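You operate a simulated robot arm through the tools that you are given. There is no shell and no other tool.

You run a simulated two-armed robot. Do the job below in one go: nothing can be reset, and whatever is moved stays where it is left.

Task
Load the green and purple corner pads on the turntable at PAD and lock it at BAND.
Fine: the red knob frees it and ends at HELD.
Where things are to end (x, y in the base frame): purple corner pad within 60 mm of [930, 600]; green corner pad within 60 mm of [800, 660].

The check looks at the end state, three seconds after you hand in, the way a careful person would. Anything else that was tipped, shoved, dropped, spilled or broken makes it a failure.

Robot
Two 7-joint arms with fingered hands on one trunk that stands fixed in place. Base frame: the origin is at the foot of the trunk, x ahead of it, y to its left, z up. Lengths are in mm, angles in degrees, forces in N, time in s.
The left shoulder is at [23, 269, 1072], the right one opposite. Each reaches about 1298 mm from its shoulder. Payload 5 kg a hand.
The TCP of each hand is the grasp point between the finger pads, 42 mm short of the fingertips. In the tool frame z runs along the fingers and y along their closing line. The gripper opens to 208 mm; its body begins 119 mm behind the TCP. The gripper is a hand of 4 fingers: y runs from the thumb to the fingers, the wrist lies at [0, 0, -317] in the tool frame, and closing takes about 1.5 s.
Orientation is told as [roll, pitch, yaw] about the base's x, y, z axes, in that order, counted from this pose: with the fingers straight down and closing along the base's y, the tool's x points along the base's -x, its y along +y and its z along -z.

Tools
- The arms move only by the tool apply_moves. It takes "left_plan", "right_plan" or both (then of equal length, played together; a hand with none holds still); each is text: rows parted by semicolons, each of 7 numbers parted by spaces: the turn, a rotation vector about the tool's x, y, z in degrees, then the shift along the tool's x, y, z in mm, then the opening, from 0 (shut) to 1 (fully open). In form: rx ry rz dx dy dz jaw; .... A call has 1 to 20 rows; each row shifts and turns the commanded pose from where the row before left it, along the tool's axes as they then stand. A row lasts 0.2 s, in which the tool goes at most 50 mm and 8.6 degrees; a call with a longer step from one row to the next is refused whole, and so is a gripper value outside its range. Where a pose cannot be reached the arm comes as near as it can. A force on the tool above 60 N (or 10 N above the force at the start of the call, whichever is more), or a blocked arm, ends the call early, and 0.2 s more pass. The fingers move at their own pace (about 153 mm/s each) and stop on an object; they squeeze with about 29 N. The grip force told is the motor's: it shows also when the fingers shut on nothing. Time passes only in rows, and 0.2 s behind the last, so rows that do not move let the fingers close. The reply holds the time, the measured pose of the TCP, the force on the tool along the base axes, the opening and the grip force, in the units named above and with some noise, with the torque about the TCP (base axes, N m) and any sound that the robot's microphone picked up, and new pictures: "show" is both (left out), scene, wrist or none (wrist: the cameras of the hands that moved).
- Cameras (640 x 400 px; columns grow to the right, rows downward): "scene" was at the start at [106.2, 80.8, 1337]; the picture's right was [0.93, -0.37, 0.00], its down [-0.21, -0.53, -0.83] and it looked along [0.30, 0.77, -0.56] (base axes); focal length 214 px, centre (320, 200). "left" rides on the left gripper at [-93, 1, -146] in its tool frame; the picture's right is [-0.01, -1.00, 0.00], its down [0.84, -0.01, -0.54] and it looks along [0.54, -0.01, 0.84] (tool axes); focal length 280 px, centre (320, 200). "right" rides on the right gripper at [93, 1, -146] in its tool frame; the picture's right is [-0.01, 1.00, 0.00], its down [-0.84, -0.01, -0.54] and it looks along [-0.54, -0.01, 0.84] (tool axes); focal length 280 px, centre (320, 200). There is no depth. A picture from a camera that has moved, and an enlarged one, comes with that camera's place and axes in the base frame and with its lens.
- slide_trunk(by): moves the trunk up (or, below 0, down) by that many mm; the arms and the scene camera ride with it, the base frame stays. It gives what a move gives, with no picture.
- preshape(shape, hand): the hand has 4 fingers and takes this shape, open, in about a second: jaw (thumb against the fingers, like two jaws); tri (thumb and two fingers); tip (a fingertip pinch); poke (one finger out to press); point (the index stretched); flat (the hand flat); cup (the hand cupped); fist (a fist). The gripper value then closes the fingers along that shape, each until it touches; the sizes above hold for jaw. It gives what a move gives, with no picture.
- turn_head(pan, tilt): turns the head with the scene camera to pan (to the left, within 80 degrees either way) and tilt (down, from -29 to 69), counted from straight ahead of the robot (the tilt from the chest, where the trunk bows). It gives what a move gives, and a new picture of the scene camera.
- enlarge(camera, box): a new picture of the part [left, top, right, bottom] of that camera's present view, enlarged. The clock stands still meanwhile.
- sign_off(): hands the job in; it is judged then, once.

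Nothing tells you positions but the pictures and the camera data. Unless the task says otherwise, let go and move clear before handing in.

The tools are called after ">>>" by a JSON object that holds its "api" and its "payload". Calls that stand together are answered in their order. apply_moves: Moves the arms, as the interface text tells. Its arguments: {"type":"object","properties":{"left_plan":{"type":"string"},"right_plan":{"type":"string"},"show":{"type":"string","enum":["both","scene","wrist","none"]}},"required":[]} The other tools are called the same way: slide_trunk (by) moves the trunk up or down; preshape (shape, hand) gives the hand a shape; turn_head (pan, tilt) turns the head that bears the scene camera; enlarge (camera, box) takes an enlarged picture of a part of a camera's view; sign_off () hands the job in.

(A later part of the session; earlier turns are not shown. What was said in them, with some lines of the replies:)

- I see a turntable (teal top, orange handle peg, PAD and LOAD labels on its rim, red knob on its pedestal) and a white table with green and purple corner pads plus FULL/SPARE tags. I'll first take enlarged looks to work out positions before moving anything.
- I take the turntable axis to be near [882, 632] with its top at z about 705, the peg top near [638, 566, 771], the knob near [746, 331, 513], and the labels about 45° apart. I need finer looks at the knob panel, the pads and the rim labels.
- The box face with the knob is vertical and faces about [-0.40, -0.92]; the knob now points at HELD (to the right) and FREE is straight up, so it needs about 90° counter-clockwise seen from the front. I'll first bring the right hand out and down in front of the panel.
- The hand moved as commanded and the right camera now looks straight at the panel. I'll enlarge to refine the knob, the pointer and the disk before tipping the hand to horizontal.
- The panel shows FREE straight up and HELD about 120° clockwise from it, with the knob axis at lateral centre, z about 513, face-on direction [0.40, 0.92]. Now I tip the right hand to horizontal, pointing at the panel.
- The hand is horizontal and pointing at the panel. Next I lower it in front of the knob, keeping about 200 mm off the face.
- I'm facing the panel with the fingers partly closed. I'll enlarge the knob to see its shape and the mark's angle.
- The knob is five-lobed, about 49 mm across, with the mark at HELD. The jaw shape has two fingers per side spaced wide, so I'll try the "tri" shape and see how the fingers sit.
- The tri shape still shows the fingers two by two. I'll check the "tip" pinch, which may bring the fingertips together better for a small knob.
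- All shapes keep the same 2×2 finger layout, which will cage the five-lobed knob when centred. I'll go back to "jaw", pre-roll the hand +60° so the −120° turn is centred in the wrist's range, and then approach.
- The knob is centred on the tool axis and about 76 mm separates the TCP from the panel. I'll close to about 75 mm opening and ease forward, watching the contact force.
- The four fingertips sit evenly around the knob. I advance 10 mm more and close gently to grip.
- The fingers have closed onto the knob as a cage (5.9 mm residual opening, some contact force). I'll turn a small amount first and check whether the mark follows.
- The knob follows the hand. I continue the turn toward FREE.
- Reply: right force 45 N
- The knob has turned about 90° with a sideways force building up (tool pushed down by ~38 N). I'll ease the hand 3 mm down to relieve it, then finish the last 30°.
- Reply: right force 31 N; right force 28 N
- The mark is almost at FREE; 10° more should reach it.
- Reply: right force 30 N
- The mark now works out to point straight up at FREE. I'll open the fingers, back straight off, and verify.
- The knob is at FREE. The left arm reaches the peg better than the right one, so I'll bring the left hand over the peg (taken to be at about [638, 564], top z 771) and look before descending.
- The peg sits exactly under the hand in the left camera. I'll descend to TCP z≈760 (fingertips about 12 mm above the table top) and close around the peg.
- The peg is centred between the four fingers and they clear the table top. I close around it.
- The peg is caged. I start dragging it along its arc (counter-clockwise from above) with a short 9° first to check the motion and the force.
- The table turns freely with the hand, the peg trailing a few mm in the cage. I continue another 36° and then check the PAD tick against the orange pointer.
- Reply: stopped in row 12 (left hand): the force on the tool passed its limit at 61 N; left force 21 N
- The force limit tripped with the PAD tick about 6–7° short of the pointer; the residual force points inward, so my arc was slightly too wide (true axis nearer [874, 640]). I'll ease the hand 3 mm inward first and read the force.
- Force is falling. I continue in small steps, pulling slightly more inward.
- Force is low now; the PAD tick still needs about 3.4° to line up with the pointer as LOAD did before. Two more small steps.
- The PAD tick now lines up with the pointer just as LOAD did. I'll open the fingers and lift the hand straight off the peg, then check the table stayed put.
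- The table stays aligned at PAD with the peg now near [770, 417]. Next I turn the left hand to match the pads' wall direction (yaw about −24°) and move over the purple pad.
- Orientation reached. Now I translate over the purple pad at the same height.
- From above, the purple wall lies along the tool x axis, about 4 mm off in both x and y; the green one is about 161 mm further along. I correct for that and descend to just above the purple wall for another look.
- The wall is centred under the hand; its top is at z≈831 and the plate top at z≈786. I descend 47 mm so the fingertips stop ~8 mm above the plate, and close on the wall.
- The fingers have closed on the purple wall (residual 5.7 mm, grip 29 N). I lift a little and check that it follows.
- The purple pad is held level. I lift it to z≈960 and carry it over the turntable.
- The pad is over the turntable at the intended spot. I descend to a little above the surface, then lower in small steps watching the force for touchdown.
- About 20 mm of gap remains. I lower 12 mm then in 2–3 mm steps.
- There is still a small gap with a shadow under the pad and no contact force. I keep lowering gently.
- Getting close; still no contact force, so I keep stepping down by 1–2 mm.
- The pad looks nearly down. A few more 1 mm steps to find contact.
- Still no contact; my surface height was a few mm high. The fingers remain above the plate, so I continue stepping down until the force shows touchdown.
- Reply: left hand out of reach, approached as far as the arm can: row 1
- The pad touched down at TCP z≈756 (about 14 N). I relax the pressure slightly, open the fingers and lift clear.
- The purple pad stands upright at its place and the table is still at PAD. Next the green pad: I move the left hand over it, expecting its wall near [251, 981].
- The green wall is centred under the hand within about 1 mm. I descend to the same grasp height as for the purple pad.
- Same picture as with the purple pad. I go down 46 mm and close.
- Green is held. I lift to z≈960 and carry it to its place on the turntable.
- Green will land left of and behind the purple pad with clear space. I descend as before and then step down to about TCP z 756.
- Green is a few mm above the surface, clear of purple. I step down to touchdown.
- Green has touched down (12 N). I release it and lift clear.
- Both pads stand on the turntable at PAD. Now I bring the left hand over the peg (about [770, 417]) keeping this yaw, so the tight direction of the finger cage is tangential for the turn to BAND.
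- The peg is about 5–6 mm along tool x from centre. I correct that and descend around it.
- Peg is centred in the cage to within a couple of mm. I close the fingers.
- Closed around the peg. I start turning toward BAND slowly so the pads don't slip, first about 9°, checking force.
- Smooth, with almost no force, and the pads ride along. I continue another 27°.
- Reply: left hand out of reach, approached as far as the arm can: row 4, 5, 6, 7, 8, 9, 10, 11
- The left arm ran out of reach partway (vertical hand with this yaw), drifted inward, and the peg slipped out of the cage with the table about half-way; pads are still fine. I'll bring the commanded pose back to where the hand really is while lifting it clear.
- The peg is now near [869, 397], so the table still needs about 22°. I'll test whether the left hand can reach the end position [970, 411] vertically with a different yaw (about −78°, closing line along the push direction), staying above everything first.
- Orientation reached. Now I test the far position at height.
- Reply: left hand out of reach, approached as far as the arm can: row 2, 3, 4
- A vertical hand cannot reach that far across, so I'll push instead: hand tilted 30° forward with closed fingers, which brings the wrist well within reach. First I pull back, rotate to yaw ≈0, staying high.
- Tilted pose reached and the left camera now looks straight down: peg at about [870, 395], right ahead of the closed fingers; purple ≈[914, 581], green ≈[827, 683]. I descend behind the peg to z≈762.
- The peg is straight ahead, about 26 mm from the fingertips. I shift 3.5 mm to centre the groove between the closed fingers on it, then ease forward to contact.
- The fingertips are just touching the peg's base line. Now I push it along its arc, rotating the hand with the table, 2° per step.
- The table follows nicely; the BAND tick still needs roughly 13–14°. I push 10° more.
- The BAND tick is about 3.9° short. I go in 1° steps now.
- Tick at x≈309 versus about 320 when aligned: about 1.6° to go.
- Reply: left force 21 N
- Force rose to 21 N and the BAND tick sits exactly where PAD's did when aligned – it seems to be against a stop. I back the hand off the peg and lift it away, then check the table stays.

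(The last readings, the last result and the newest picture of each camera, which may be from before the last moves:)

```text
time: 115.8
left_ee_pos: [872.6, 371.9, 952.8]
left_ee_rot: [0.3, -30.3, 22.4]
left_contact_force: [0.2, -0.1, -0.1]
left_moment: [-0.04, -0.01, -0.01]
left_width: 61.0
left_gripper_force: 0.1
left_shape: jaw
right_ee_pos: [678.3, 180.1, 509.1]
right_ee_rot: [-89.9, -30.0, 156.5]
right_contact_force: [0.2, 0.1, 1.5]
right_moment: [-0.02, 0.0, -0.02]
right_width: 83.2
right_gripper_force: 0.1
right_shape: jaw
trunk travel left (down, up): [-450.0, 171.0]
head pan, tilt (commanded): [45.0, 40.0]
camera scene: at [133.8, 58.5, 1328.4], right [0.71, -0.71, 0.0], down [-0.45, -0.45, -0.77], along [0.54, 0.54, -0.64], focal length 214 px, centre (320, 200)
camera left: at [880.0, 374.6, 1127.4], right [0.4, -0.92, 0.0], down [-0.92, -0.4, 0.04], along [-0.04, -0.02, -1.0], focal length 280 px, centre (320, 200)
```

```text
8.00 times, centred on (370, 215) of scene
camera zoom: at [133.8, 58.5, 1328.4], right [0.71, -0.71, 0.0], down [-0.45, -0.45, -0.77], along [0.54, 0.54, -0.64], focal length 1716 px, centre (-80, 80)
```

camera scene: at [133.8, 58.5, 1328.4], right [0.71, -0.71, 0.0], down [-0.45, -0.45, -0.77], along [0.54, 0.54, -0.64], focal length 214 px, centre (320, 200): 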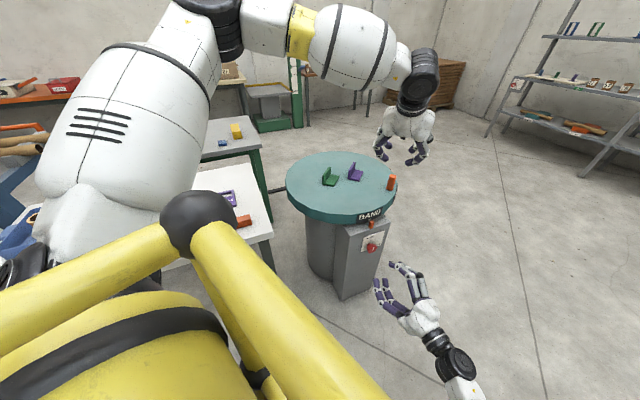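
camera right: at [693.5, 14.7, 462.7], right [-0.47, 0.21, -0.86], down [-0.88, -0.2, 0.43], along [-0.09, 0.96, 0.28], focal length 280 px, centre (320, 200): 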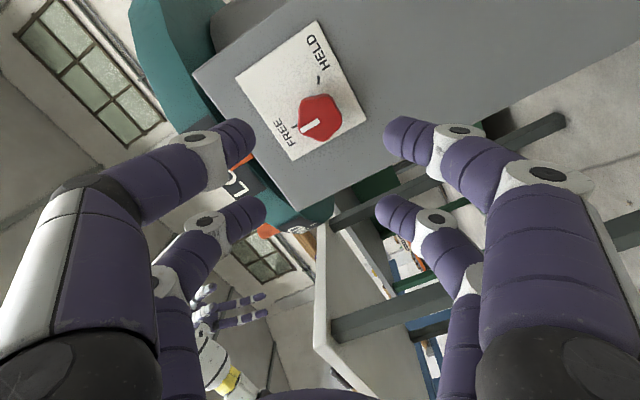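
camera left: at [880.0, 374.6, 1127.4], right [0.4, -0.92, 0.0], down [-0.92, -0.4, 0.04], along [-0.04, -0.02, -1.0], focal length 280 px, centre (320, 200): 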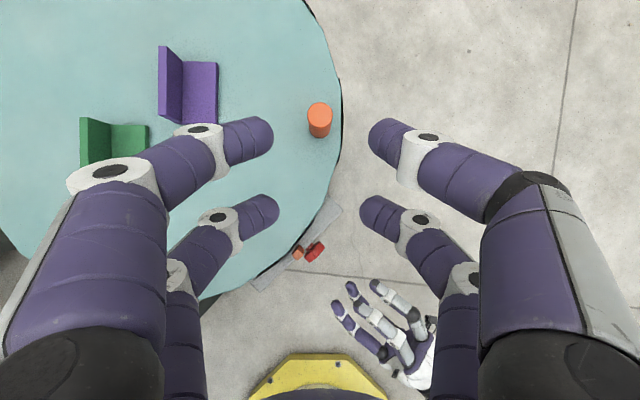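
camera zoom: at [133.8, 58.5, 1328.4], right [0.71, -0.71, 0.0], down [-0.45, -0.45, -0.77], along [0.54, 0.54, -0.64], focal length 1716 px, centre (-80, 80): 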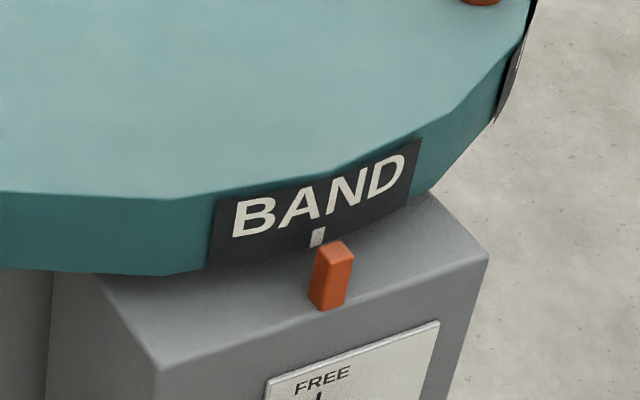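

BAND is lined up and the table is steady; pads are now at about purple [938, 598] and green [813, 658], both inside their 60 mm circles. I move the left arm away and bring the right hand back toward the knob at the same time.

>>> {"api": "apply_moves", "payload": {"left_plan": "0 0 0 12.66 34.68 -22.9 0.4; 0 0 0 12.66 34.68 -22.9 0.4; 0 0 0 12.66 34.68 -22.9 0.4; 0 0 0 12.66 34.68 -22.9 0.4; 0 0 0 12.66 34.68 -22.9 0.4; 0 0 0 12.66 34.68 -22.9 0.4; 0 0 0 12.66 34.68 -22.9 0.4; 0 0 0 12.66 34.68 -22.9 0.4", "right_plan": "0 0 0 3.2 1.6 0 0.4; 0 0 0 0 0 15 0.4; 0 0 0 0 0 15 0.4; 0 0 0 0 0 15 0.4; 0 0 0 0 0 15 0.4; 0 0 0 0 0 15 0.4; 0 0 0 0 0 15 0.4; 0 0 0 0 0 10 0.4", "show": "both"}}

>>> {"api": "enlarge", "payload": {"camera": "right", "box": [200, 60, 440, 240]}}

```text
time: 117.6
left_ee_pos: [599.6, 558.0, 1059.7]
left_ee_rot: [0.4, -30.3, 22.4]
left_contact_force: [0.6, 0.2, 0.1]
left_moment: [0.02, 0.05, -0.02]
left_width: 83.0
left_gripper_force: 0.0
left_shape: jaw
right_ee_pos: [722.6, 271.2, 507.0]
right_ee_rot: [-90.0, -30.0, 156.4]
right_contact_force: [-0.6, 0.4, 2.1]
right_moment: [0.0, 0.01, -0.03]
right_width: 82.8
right_gripper_force: 0.1
right_shape: jaw
trunk travel left (down, up): [-450.0, 171.0]
head pan, tilt (commanded): [45.0, 40.0]
camera scene: at [134.1, 58.6, 1328.6], right [0.71, -0.71, 0.0], down [-0.45, -0.45, -0.77], along [0.54, 0.54, -0.64], focal length 214 px, centre (320, 200)
camera right: at [736.5, 105.2, 459.1], right [-0.47, 0.21, -0.86], down [-0.88, -0.2, 0.43], along [-0.09, 0.96, 0.28], focal length 280 px, centre (320, 200)
camera left: at [606.1, 561.6, 1234.9], right [0.4, -0.92, 0.0], down [-0.92, -0.4, 0.04], along [-0.04, -0.02, -1.0], focal length 280 px, centre (320, 200)
```

scene: 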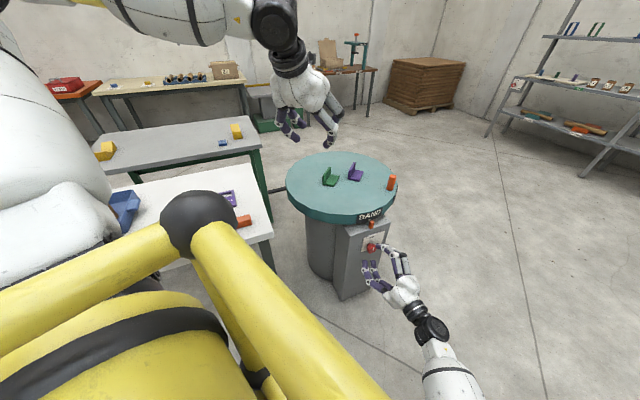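
right: 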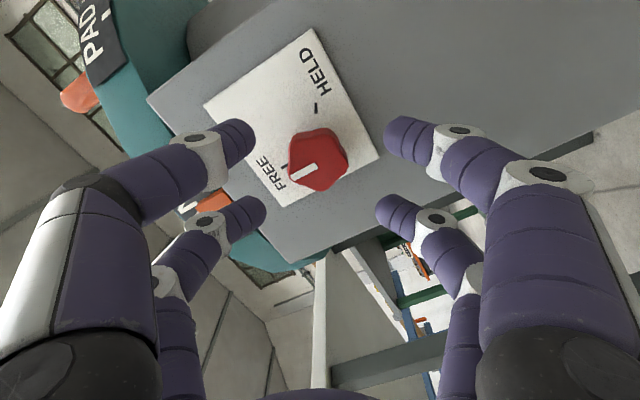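
left: 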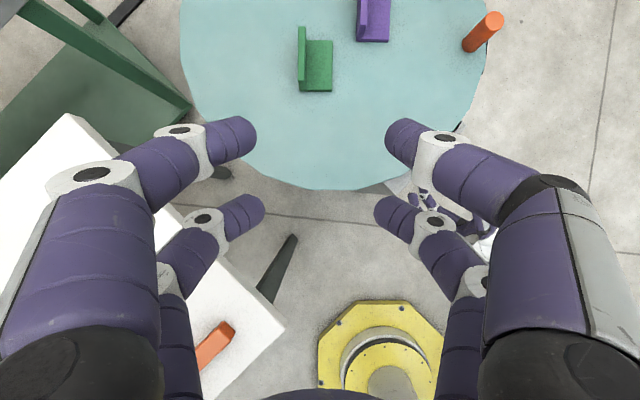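

```text
2.22 times, centred on (320, 150) of right
camera zoom: at [736.5, 105.2, 459.1], right [-0.47, 0.21, -0.86], down [-0.88, -0.2, 0.43], along [-0.09, 0.96, 0.28], focal length 623 px, centre (320, 311)
```

zoom: 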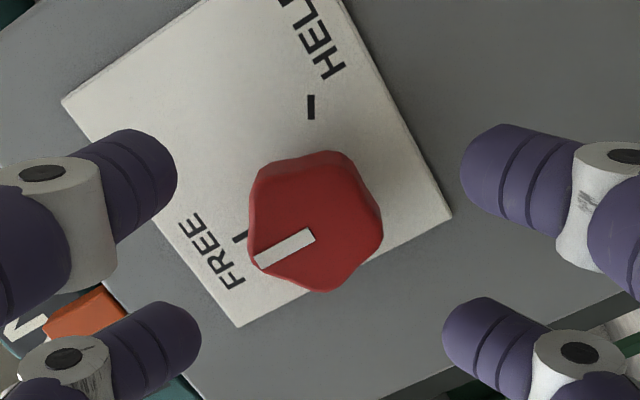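

The camera shows the knob within about 1–2 mm of the tool axis, mark at FREE. I trim by that amount and advance to gripping depth.

>>> {"api": "apply_moves", "payload": {"right_plan": "0 0 0 -1 -1.5 0 0.36; 0 0 0 0 0 10 0.36; 0 0 0 0 0 10 0.36; 0 0 0 0 0 8 0.36; 0 0 0 0 0 5 0.36; 0 0 0 0 0 5 0.36; 0 0 0 0 0 0 0.36", "show": "wrist"}}

>>> {"api": "enlarge", "payload": {"camera": "right", "box": [200, 90, 440, 260]}}

```text
time: 119.2
left_ee_pos: [599.1, 558.5, 1060.3]
left_ee_rot: [0.3, -30.2, 22.4]
left_contact_force: [0.1, -0.5, -1.2]
left_moment: [-0.01, 0.03, -0.04]
left_width: 83.0
left_gripper_force: 0.0
left_shape: jaw
right_ee_pos: [737.1, 305.3, 507.6]
right_ee_rot: [-90.0, -30.0, 156.4]
right_contact_force: [-0.1, 0.3, 0.2]
right_moment: [-0.01, 0.0, -0.02]
right_width: 75.5
right_gripper_force: 0.1
right_shape: jaw
trunk travel left (down, up): [-450.0, 171.0]
head pan, tilt (commanded): [45.0, 40.0]
camera right: at [751.0, 139.6, 460.9], right [-0.47, 0.21, -0.86], down [-0.88, -0.2, 0.43], along [-0.09, 0.96, 0.28], focal length 280 px, centre (320, 200)
```

right: 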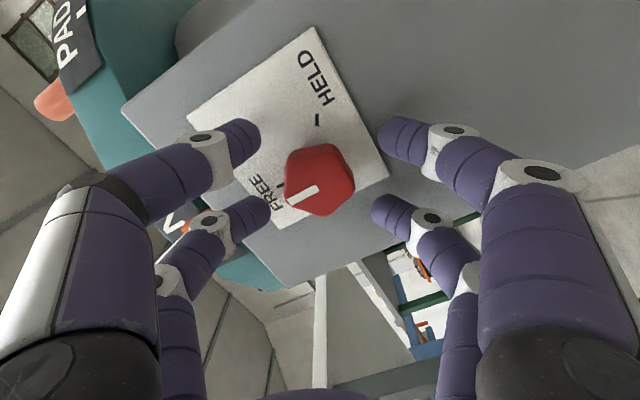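

```text
2.35 times, centred on (320, 175) of right
camera zoom: at [751.0, 139.6, 460.9], right [-0.47, 0.21, -0.86], down [-0.88, -0.2, 0.43], along [-0.09, 0.96, 0.28], focal length 660 px, centre (320, 259)
```

zoom: 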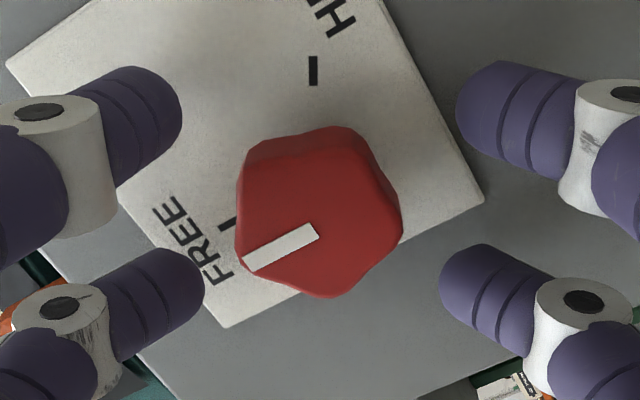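

Well centred. A tiny trim and then close on the knob.

>>> {"api": "apply_moves", "payload": {"right_plan": "0 0 0 -1.5 0 1.5 0.36; 0 0 0 0 0 0 0; 0 0 0 0 0 0 0; 0 0 0 0 0 0 0; 0 0 0 0 0 0 0; 0 0 0 0 0 0 0; 0 0 0 0 0 0 0", "show": "wrist"}}

>>> {"api": "enlarge", "payload": {"camera": "right", "box": [200, 90, 440, 260]}}

```text
time: 120.8
left_ee_pos: [599.5, 558.0, 1059.7]
left_ee_rot: [0.2, -30.3, 22.4]
left_contact_force: [-0.2, 0.3, -0.1]
left_moment: [0.04, 0.02, 0.02]
left_width: 83.0
left_gripper_force: 0.1
left_shape: jaw
right_ee_pos: [735.6, 308.1, 508.6]
right_ee_rot: [-90.1, -30.0, 156.4]
right_contact_force: [6.2, 9.5, -4.5]
right_moment: [0.03, 0.21, 0.15]
right_width: 4.1
right_gripper_force: 28.6
right_shape: jaw
trunk travel left (down, up): [-450.0, 171.0]
head pan, tilt (commanded): [45.0, 40.0]
camera right: at [749.9, 141.7, 461.1], right [-0.47, 0.21, -0.86], down [-0.88, -0.2, 0.43], along [-0.09, 0.96, 0.28], focal length 280 px, centre (320, 200)
```

right: 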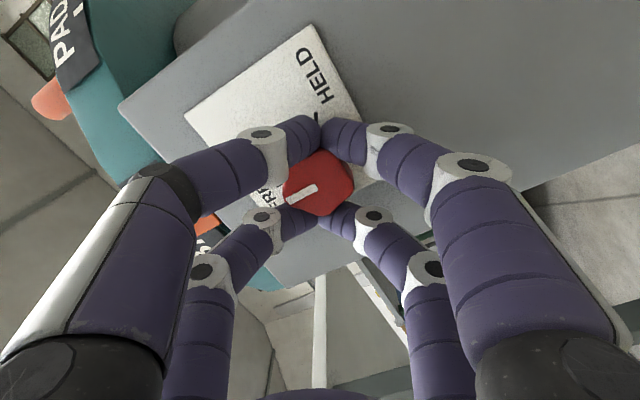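

```text
2.35 times, centred on (320, 175) of right
camera zoom: at [749.9, 141.7, 461.1], right [-0.47, 0.21, -0.86], down [-0.88, -0.2, 0.43], along [-0.09, 0.96, 0.28], focal length 660 px, centre (320, 259)
```

zoom: 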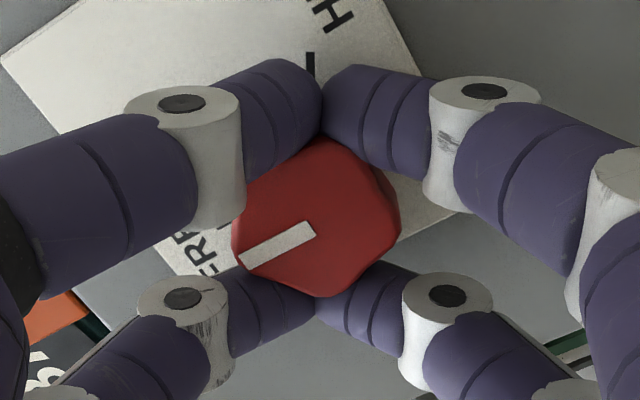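

Gripped with little side force. I now turn the knob clockwise toward HELD, checking part-way.

>>> {"api": "apply_moves", "payload": {"right_plan": "0 0 6 0 0 0 0; 0 0 6 0 0 0 0; 0 0 6 0 0 0 0; 0 0 6 0 0 0 0; 0 0 6 0 0 0 0; 0 0 6 0 0 0 0; 0 0 6 0 0 0 0", "show": "wrist"}}

>>> {"api": "enlarge", "payload": {"camera": "right", "box": [200, 90, 440, 260]}}

```text
time: 122.4
left_ee_pos: [598.2, 558.7, 1060.5]
left_ee_rot: [0.3, -30.3, 22.5]
left_contact_force: [-0.7, -0.7, -1.3]
left_moment: [0.02, 0.03, 0.01]
left_width: 82.8
left_gripper_force: 0.2
left_shape: jaw
right_ee_pos: [736.4, 308.0, 510.5]
right_ee_rot: [-90.2, -72.0, 156.6]
right_contact_force: [-1.9, 7.7, 2.9]
right_moment: [-0.05, -0.02, 0.16]
right_width: 3.5
right_gripper_force: 29.2
right_shape: jaw
trunk travel left (down, up): [-450.0, 171.0]
head pan, tilt (commanded): [45.0, 40.0]
camera right: at [701.3, 163.1, 420.9], right [-0.88, 0.38, -0.29], down [-0.44, -0.4, 0.8], along [0.19, 0.84, 0.52], focal length 280 px, centre (320, 200)
```

right: 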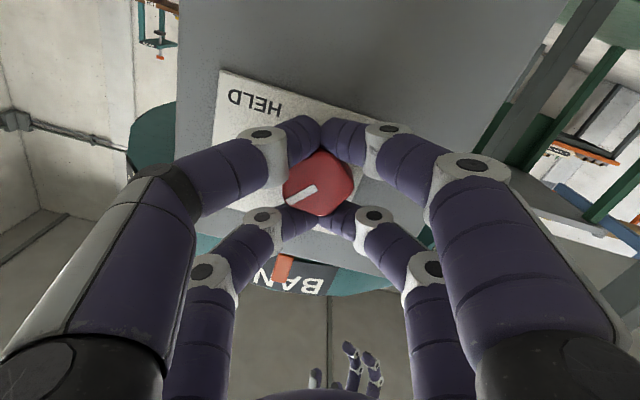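

```text
2.35 times, centred on (320, 175) of right
camera zoom: at [701.3, 163.1, 420.9], right [-0.88, 0.38, -0.29], down [-0.44, -0.4, 0.8], along [0.19, 0.84, 0.52], focal length 660 px, centre (320, 259)
```

zoom: 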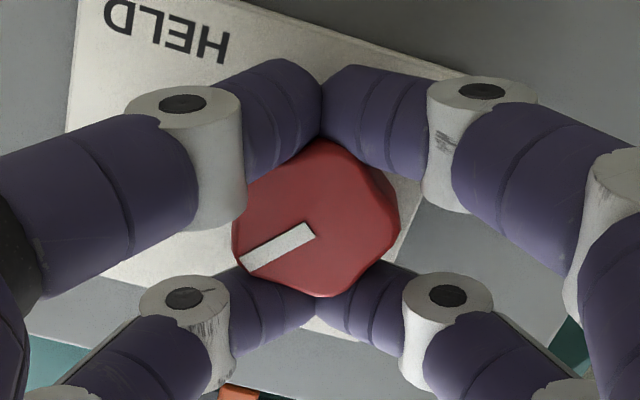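

The mark follows; 42° done with little force. I turn the remaining 78°.

>>> {"api": "apply_moves", "payload": {"right_plan": "0 0 6 0 0 0 0; 0 0 6 0 0 0 0; 0 0 6 0 0 0 0; 0 0 6 0 0 0 0; 0 0 6 0 0 0 0; 0 0 6 0 0 0 0; 0 0 6 0 0 0 0; 0 0 6 0 0 0 0; 0 0 6 0 0 0 0; 0 0 6 0 0 0 0", "show": "wrist"}}

>>> {"api": "enlarge", "payload": {"camera": "right", "box": [200, 90, 440, 260]}}

```text
time: 124.6
left_ee_pos: [598.4, 558.4, 1061.5]
left_ee_rot: [0.3, -30.5, 22.5]
left_contact_force: [-0.9, 0.7, -0.4]
left_moment: [0.02, 0.02, -0.01]
left_width: 83.0
left_gripper_force: 0.0
left_shape: jaw
right_ee_pos: [736.0, 307.5, 512.3]
right_ee_rot: [90.2, -47.9, -23.8]
right_contact_force: [12.5, 6.6, 23.8]
right_moment: [0.34, -0.19, 0.15]
right_width: 2.8
right_gripper_force: 28.8
right_shape: jaw
trunk travel left (down, up): [-450.0, 171.0]
head pan, tilt (commanded): [45.0, 40.0]
camera right: at [618.9, 199.0, 443.1], right [-0.67, 0.29, 0.68], down [0.31, -0.72, 0.62], along [0.67, 0.62, 0.4], focal length 280 px, centre (320, 200)
```

right: 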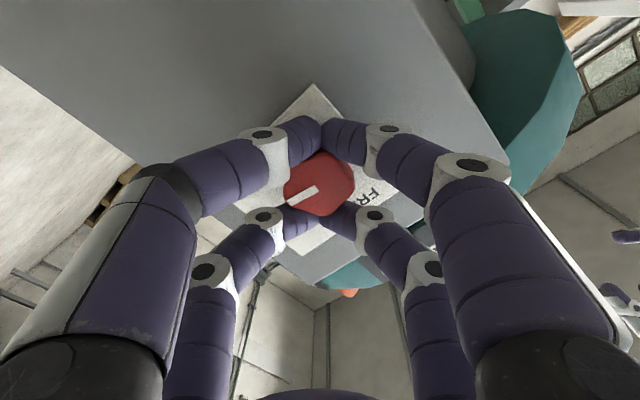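

```text
2.35 times, centred on (320, 175) of right
camera zoom: at [618.9, 199.0, 443.1], right [-0.67, 0.29, 0.68], down [0.31, -0.72, 0.62], along [0.67, 0.62, 0.4], focal length 660 px, centre (320, 259)
```

zoom: 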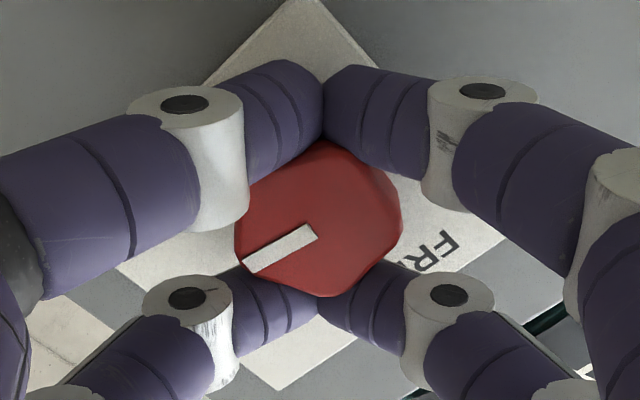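

18° remain; I relieve the upward side force a bit and finish the turn.

>>> {"api": "apply_moves", "payload": {"right_plan": "0 0 0 -1.86 1.67 0 0; 0 0 4.5 0 0 0 0; 0 0 4.5 0 0 0 0; 0 0 4.5 0 0 0 0; 0 0 4.5 0 0 0 0; 0 0 0 0 0 0 0", "show": "wrist"}}

>>> {"api": "enlarge", "payload": {"camera": "right", "box": [200, 90, 440, 260]}}

>>> {"api": "enlarge", "payload": {"camera": "scene", "box": [340, 190, 430, 290]}}

```text
time: 126.0
left_ee_pos: [599.1, 558.6, 1061.2]
left_ee_rot: [0.4, -30.2, 22.5]
left_contact_force: [0.9, 0.2, -0.9]
left_moment: [-0.02, -0.01, 0.02]
left_width: 82.9
left_gripper_force: 0.1
left_shape: jaw
right_ee_pos: [736.9, 307.4, 510.7]
right_ee_rot: [90.0, -30.1, -23.7]
right_contact_force: [29.5, 11.8, 17.8]
right_moment: [0.3, -0.18, -0.16]
right_width: 2.5
right_gripper_force: 29.4
right_shape: jaw
trunk travel left (down, up): [-450.0, 171.0]
head pan, tilt (commanded): [45.0, 40.0]
camera right: at [602.4, 205.7, 467.0], right [-0.45, 0.2, 0.87], down [0.46, -0.79, 0.41], along [0.77, 0.58, 0.26], focal length 280 px, centre (320, 200)
```

right: 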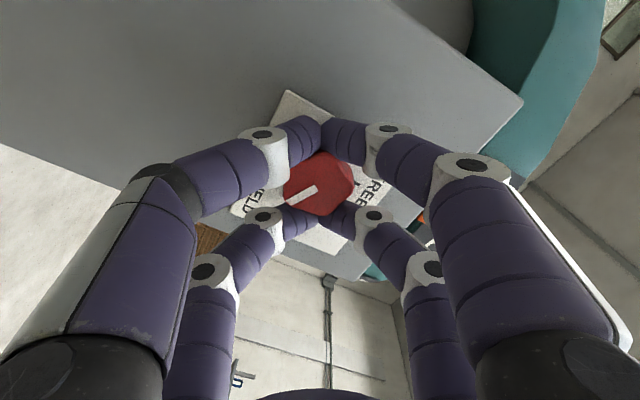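

```text
2.35 times, centred on (320, 175) of right
camera zoom: at [602.4, 205.7, 467.0], right [-0.45, 0.2, 0.87], down [0.46, -0.79, 0.41], along [0.77, 0.58, 0.26], focal length 660 px, centre (320, 259)
```

zoom: 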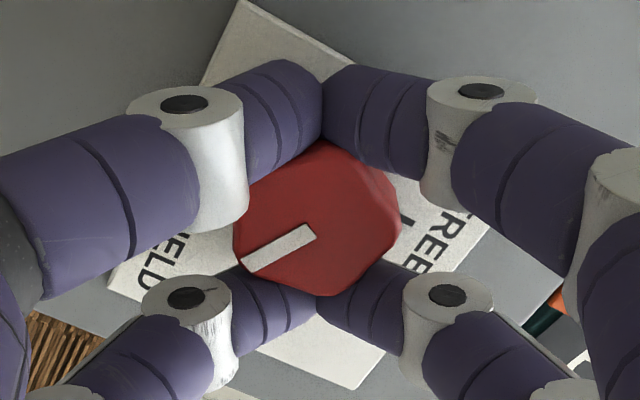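

```text
4.00 times, centred on (385, 240) of scene
camera zoom: at [133.9, 58.5, 1328.6], right [0.71, -0.71, 0.0], down [-0.45, -0.45, -0.77], along [0.54, 0.54, -0.64], focal length 858 px, centre (60, 40)
```

zoom: 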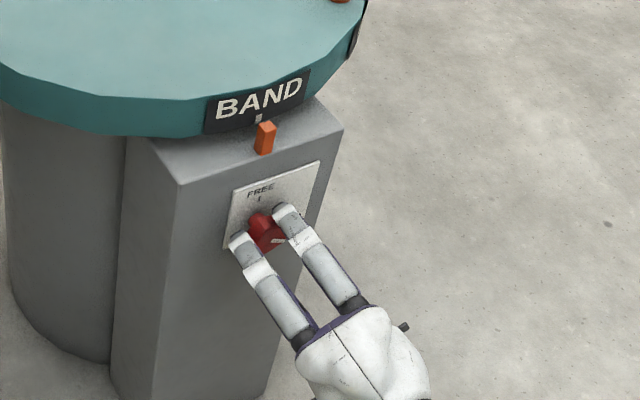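

The mark is back where it was originally at HELD. I open the fingers and back straight off to verify.

>>> {"api": "apply_moves", "payload": {"right_plan": "0 0 0 0 0 0 0.4; 0 0 0 0 0 0 0.4; 0 0 0 0 0 0 0.4; 0 0 0 0 0 0 0.4; 0 0 0 0 0 -20 0.4; 0 0 0 0 0 -40 0.4; 0 0 0 0 0 -40 0.4; 0 0 0 0 0 -40 0.4; 0 0 0 0 0 0 0.4", "show": "both"}}

>>> {"api": "enlarge", "payload": {"camera": "right", "box": [200, 60, 440, 240]}}

>>> {"api": "enlarge", "payload": {"camera": "scene", "box": [340, 190, 430, 290]}}

```text
time: 128.0
left_ee_pos: [598.7, 557.6, 1060.5]
left_ee_rot: [0.2, -30.3, 22.5]
left_contact_force: [-0.2, -1.4, 0.4]
left_moment: [0.02, -0.03, 0.05]
left_width: 83.4
left_gripper_force: 0.0
left_shape: jaw
right_ee_pos: [678.1, 178.0, 510.5]
right_ee_rot: [90.0, -30.0, -23.6]
right_contact_force: [-0.8, -0.2, 0.8]
right_moment: [-0.03, -0.01, -0.04]
right_width: 82.9
right_gripper_force: 0.0
right_shape: jaw
trunk travel left (down, up): [-450.0, 171.0]
head pan, tilt (commanded): [45.0, 40.0]
camera scene: at [133.7, 58.2, 1328.5], right [0.71, -0.71, 0.0], down [-0.45, -0.45, -0.77], along [0.54, 0.54, -0.64], focal length 214 px, centre (320, 200)
camera right: at [544.8, 77.4, 465.6], right [-0.45, 0.19, 0.87], down [0.46, -0.79, 0.41], along [0.77, 0.58, 0.26], focal length 280 px, centre (320, 200)
```

scene: 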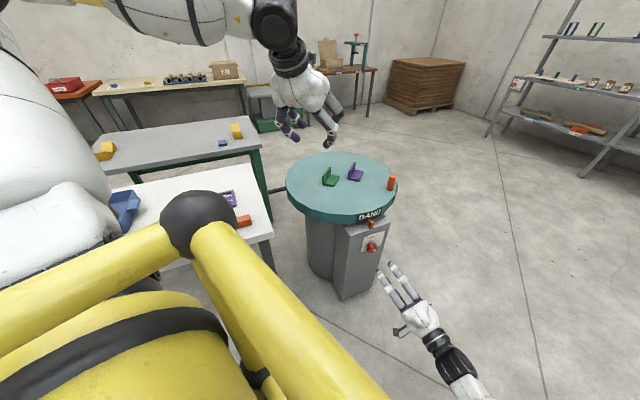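
right: 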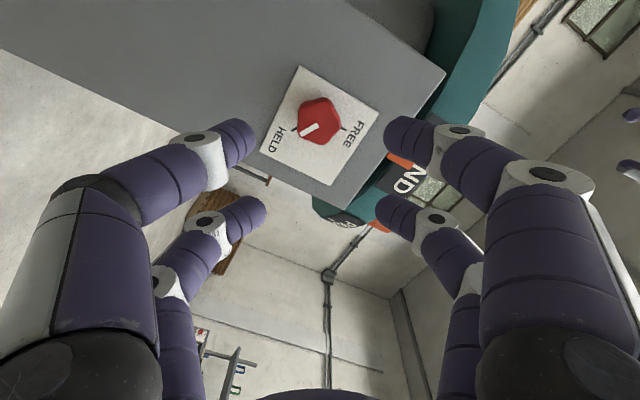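

```text
2.22 times, centred on (320, 150) of right
camera zoom: at [544.8, 77.4, 465.6], right [-0.45, 0.19, 0.87], down [0.46, -0.79, 0.41], along [0.77, 0.58, 0.26], focal length 623 px, centre (320, 311)
```

zoom: 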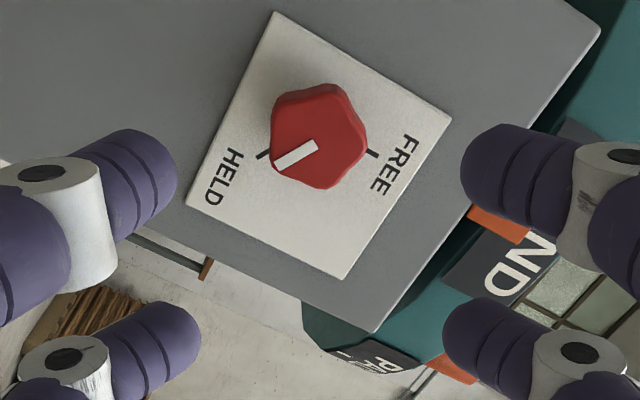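

```text
4.00 times, centred on (385, 240) of scene
camera zoom: at [133.7, 58.2, 1328.5], right [0.71, -0.71, 0.0], down [-0.45, -0.45, -0.77], along [0.54, 0.54, -0.64], focal length 858 px, centre (60, 40)
```

zoom: 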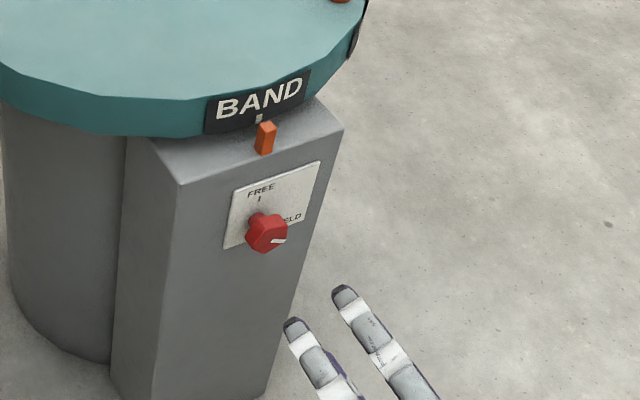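

The mark looks near HELD; I'll enlarge to measure it more precisely against the tick.

>>> {"api": "enlarge", "payload": {"camera": "right", "box": [285, 85, 355, 155]}}

>>> {"api": "enlarge", "payload": {"camera": "scene", "box": [350, 225, 390, 255]}}

```text
5.71 times, centred on (320, 120) of right
camera zoom: at [544.8, 77.4, 465.6], right [-0.45, 0.19, 0.87], down [0.46, -0.79, 0.41], along [0.77, 0.58, 0.26], focal length 1602 px, centre (320, 657)
```

zoom: 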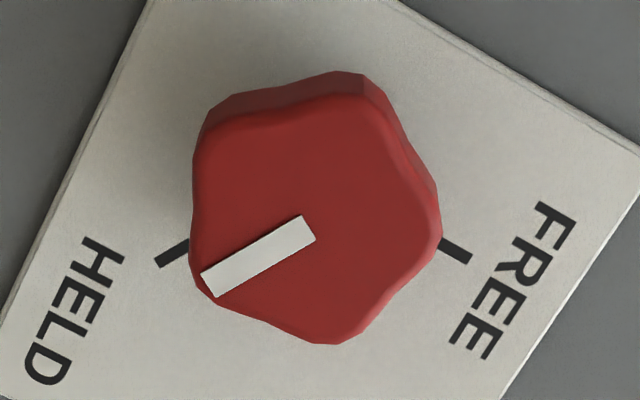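

```text
13.33 times, centred on (370, 240) of scene
camera zoom: at [133.7, 58.2, 1328.5], right [0.71, -0.71, 0.0], down [-0.45, -0.45, -0.77], along [0.54, 0.54, -0.64], focal length 2860 px, centre (-347, -333)
```

zoom: 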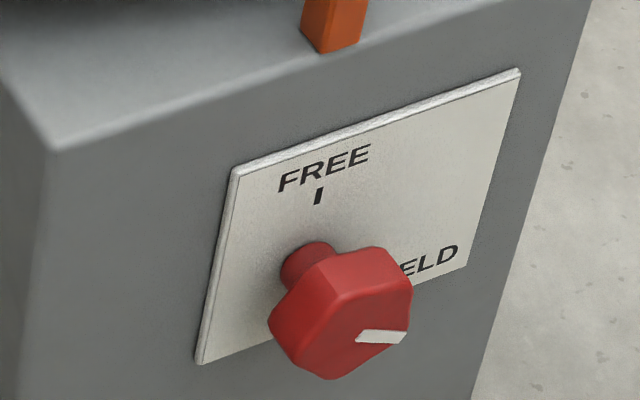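

The knob mark lines up with the HELD tick within a degree or two. I retreat the right hand further and take a final look at the turntable, pads and the white table.

>>> {"api": "apply_moves", "payload": {"right_plan": "0 0 0 0 0 -40 0.4; 0 0 0 0 0 -40 0.4; 0 0 0 0 0 -40 0.4; 0 0 0 0 0 0 0.4", "show": "none"}}

>>> {"api": "turn_head", "payload": {"pan": 55, "tilt": 40}}

>>> {"api": "enlarge", "payload": {"camera": "scene", "box": [180, 130, 440, 290]}}

>>> {"api": "enlarge", "payload": {"camera": "left", "box": [160, 0, 520, 225]}}

```text
time: 129.0
left_ee_pos: [598.9, 557.7, 1060.9]
left_ee_rot: [0.4, -30.4, 22.5]
left_contact_force: [-0.3, -0.8, 1.4]
left_moment: [0.05, -0.02, 0.02]
left_width: 83.4
left_gripper_force: 0.1
left_shape: jaw
right_ee_pos: [630.9, 68.2, 512.6]
right_ee_rot: [90.1, -29.9, -23.6]
right_contact_force: [0.0, 0.3, 1.8]
right_moment: [0.0, -0.01, -0.04]
right_width: 82.9
right_gripper_force: 0.1
right_shape: jaw
trunk travel left (down, up): [-450.0, 171.0]
head pan, tilt (commanded): [45.0, 40.0]
```

```text
time: 129.7
left_ee_pos: [599.1, 558.3, 1061.3]
left_ee_rot: [0.3, -30.3, 22.5]
left_contact_force: [-0.7, 0.2, -0.2]
left_moment: [0.05, 0.02, 0.0]
left_width: 83.1
left_gripper_force: 0.1
left_shape: jaw
right_ee_pos: [630.5, 68.2, 511.3]
right_ee_rot: [90.0, -30.0, -23.6]
right_contact_force: [-0.1, -0.5, -0.7]
right_moment: [-0.02, 0.0, 0.03]
right_width: 83.2
right_gripper_force: 0.0
right_shape: jaw
trunk travel left (down, up): [-450.0, 171.0]
head pan, tilt (commanded): [55.0, 40.0]
camera scene: at [122.6, 68.0, 1328.5], right [0.82, -0.57, 0.0], down [-0.37, -0.53, -0.77], along [0.44, 0.63, -0.64], focal length 214 px, centre (320, 200)
```

scene: 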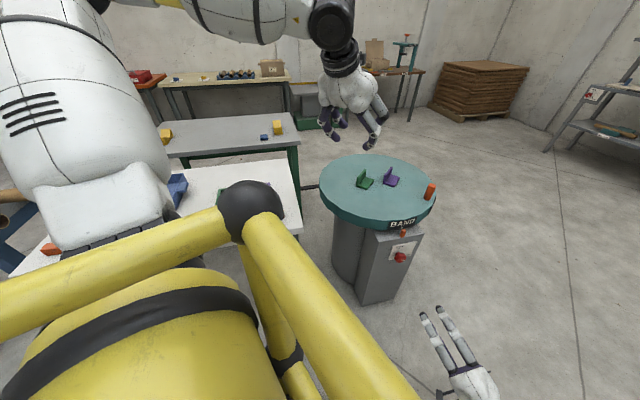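

```text
2.46 times, centred on (310, 210) of scene
camera zoom: at [122.6, 68.0, 1328.5], right [0.82, -0.57, 0.0], down [-0.37, -0.53, -0.77], along [0.44, 0.63, -0.64], focal length 528 px, centre (345, 175)
```

zoom: 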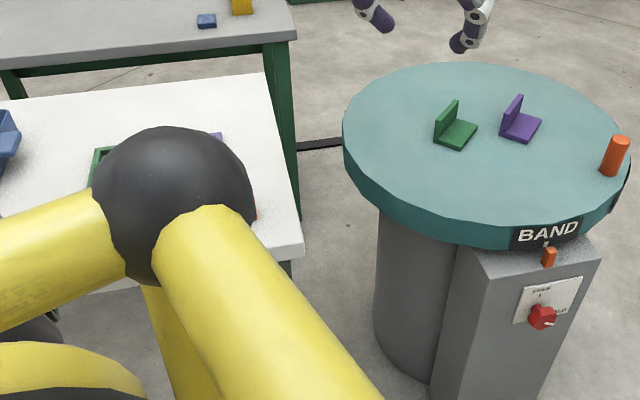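

```text
1.78 times, centred on (340, 112) of left
camera zoom: at [606.4, 561.3, 1235.1], right [0.4, -0.92, 0.0], down [-0.92, -0.4, 0.04], along [-0.04, -0.02, -1.0], focal length 498 px, centre (284, 356)
```

zoom: 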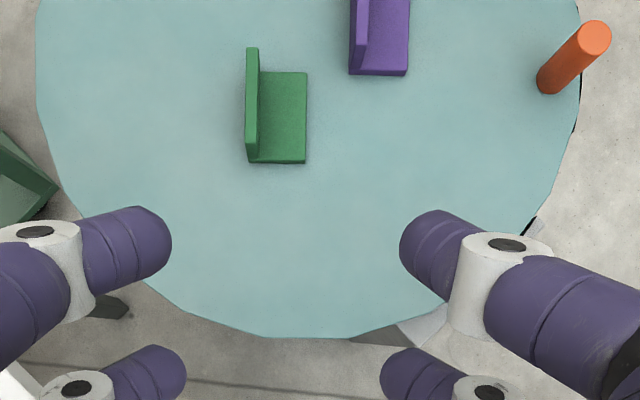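

Final state as I see it: BAND is at the pointer and the knob is at HELD. Purple stands near [936, 596] and green near [811, 657], both about 10 mm from their targets. Both hands are empty and clear, and the other items are where they were, so I hand in.

>>> {"api": "sign_off", "payload": {}}

```text
The job is handed in.
```

I loaded the green and purple corner pads on the turntable at PAD, turned it to BAND and put the red knob back at HELD. I have handed the job in.

| Item | Where it ended | Target |
|---|---|---|
| Purple corner pad | about [936, 596] | [930, 600] |
| Green corner pad | about [811, 657] | [800, 660] |
| Turntable | BAND tick at the pointer, within about half a degree | BAND |
| Red knob | mark within a degree or two of the HELD tick | HELD |

- **Positions:** these are read from the camera pictures. Both pads are about 10 mm from their targets, well inside the 60 mm allowed.
- **The turn to BAND:** the left arm ran out of reach partway and the peg slipped out of its fingers. I finished the turn by pushing the peg from behind with the fingers closed, and both pads stayed upright.
- **The lock:** I did not push the table afterwards to test it. I am going by the knob sitting at HELD.
- **Everything else:** I let go of everything and moved both hands clear. I saw nothing else shoved or tipped, but the last picture did not show all of the white table.
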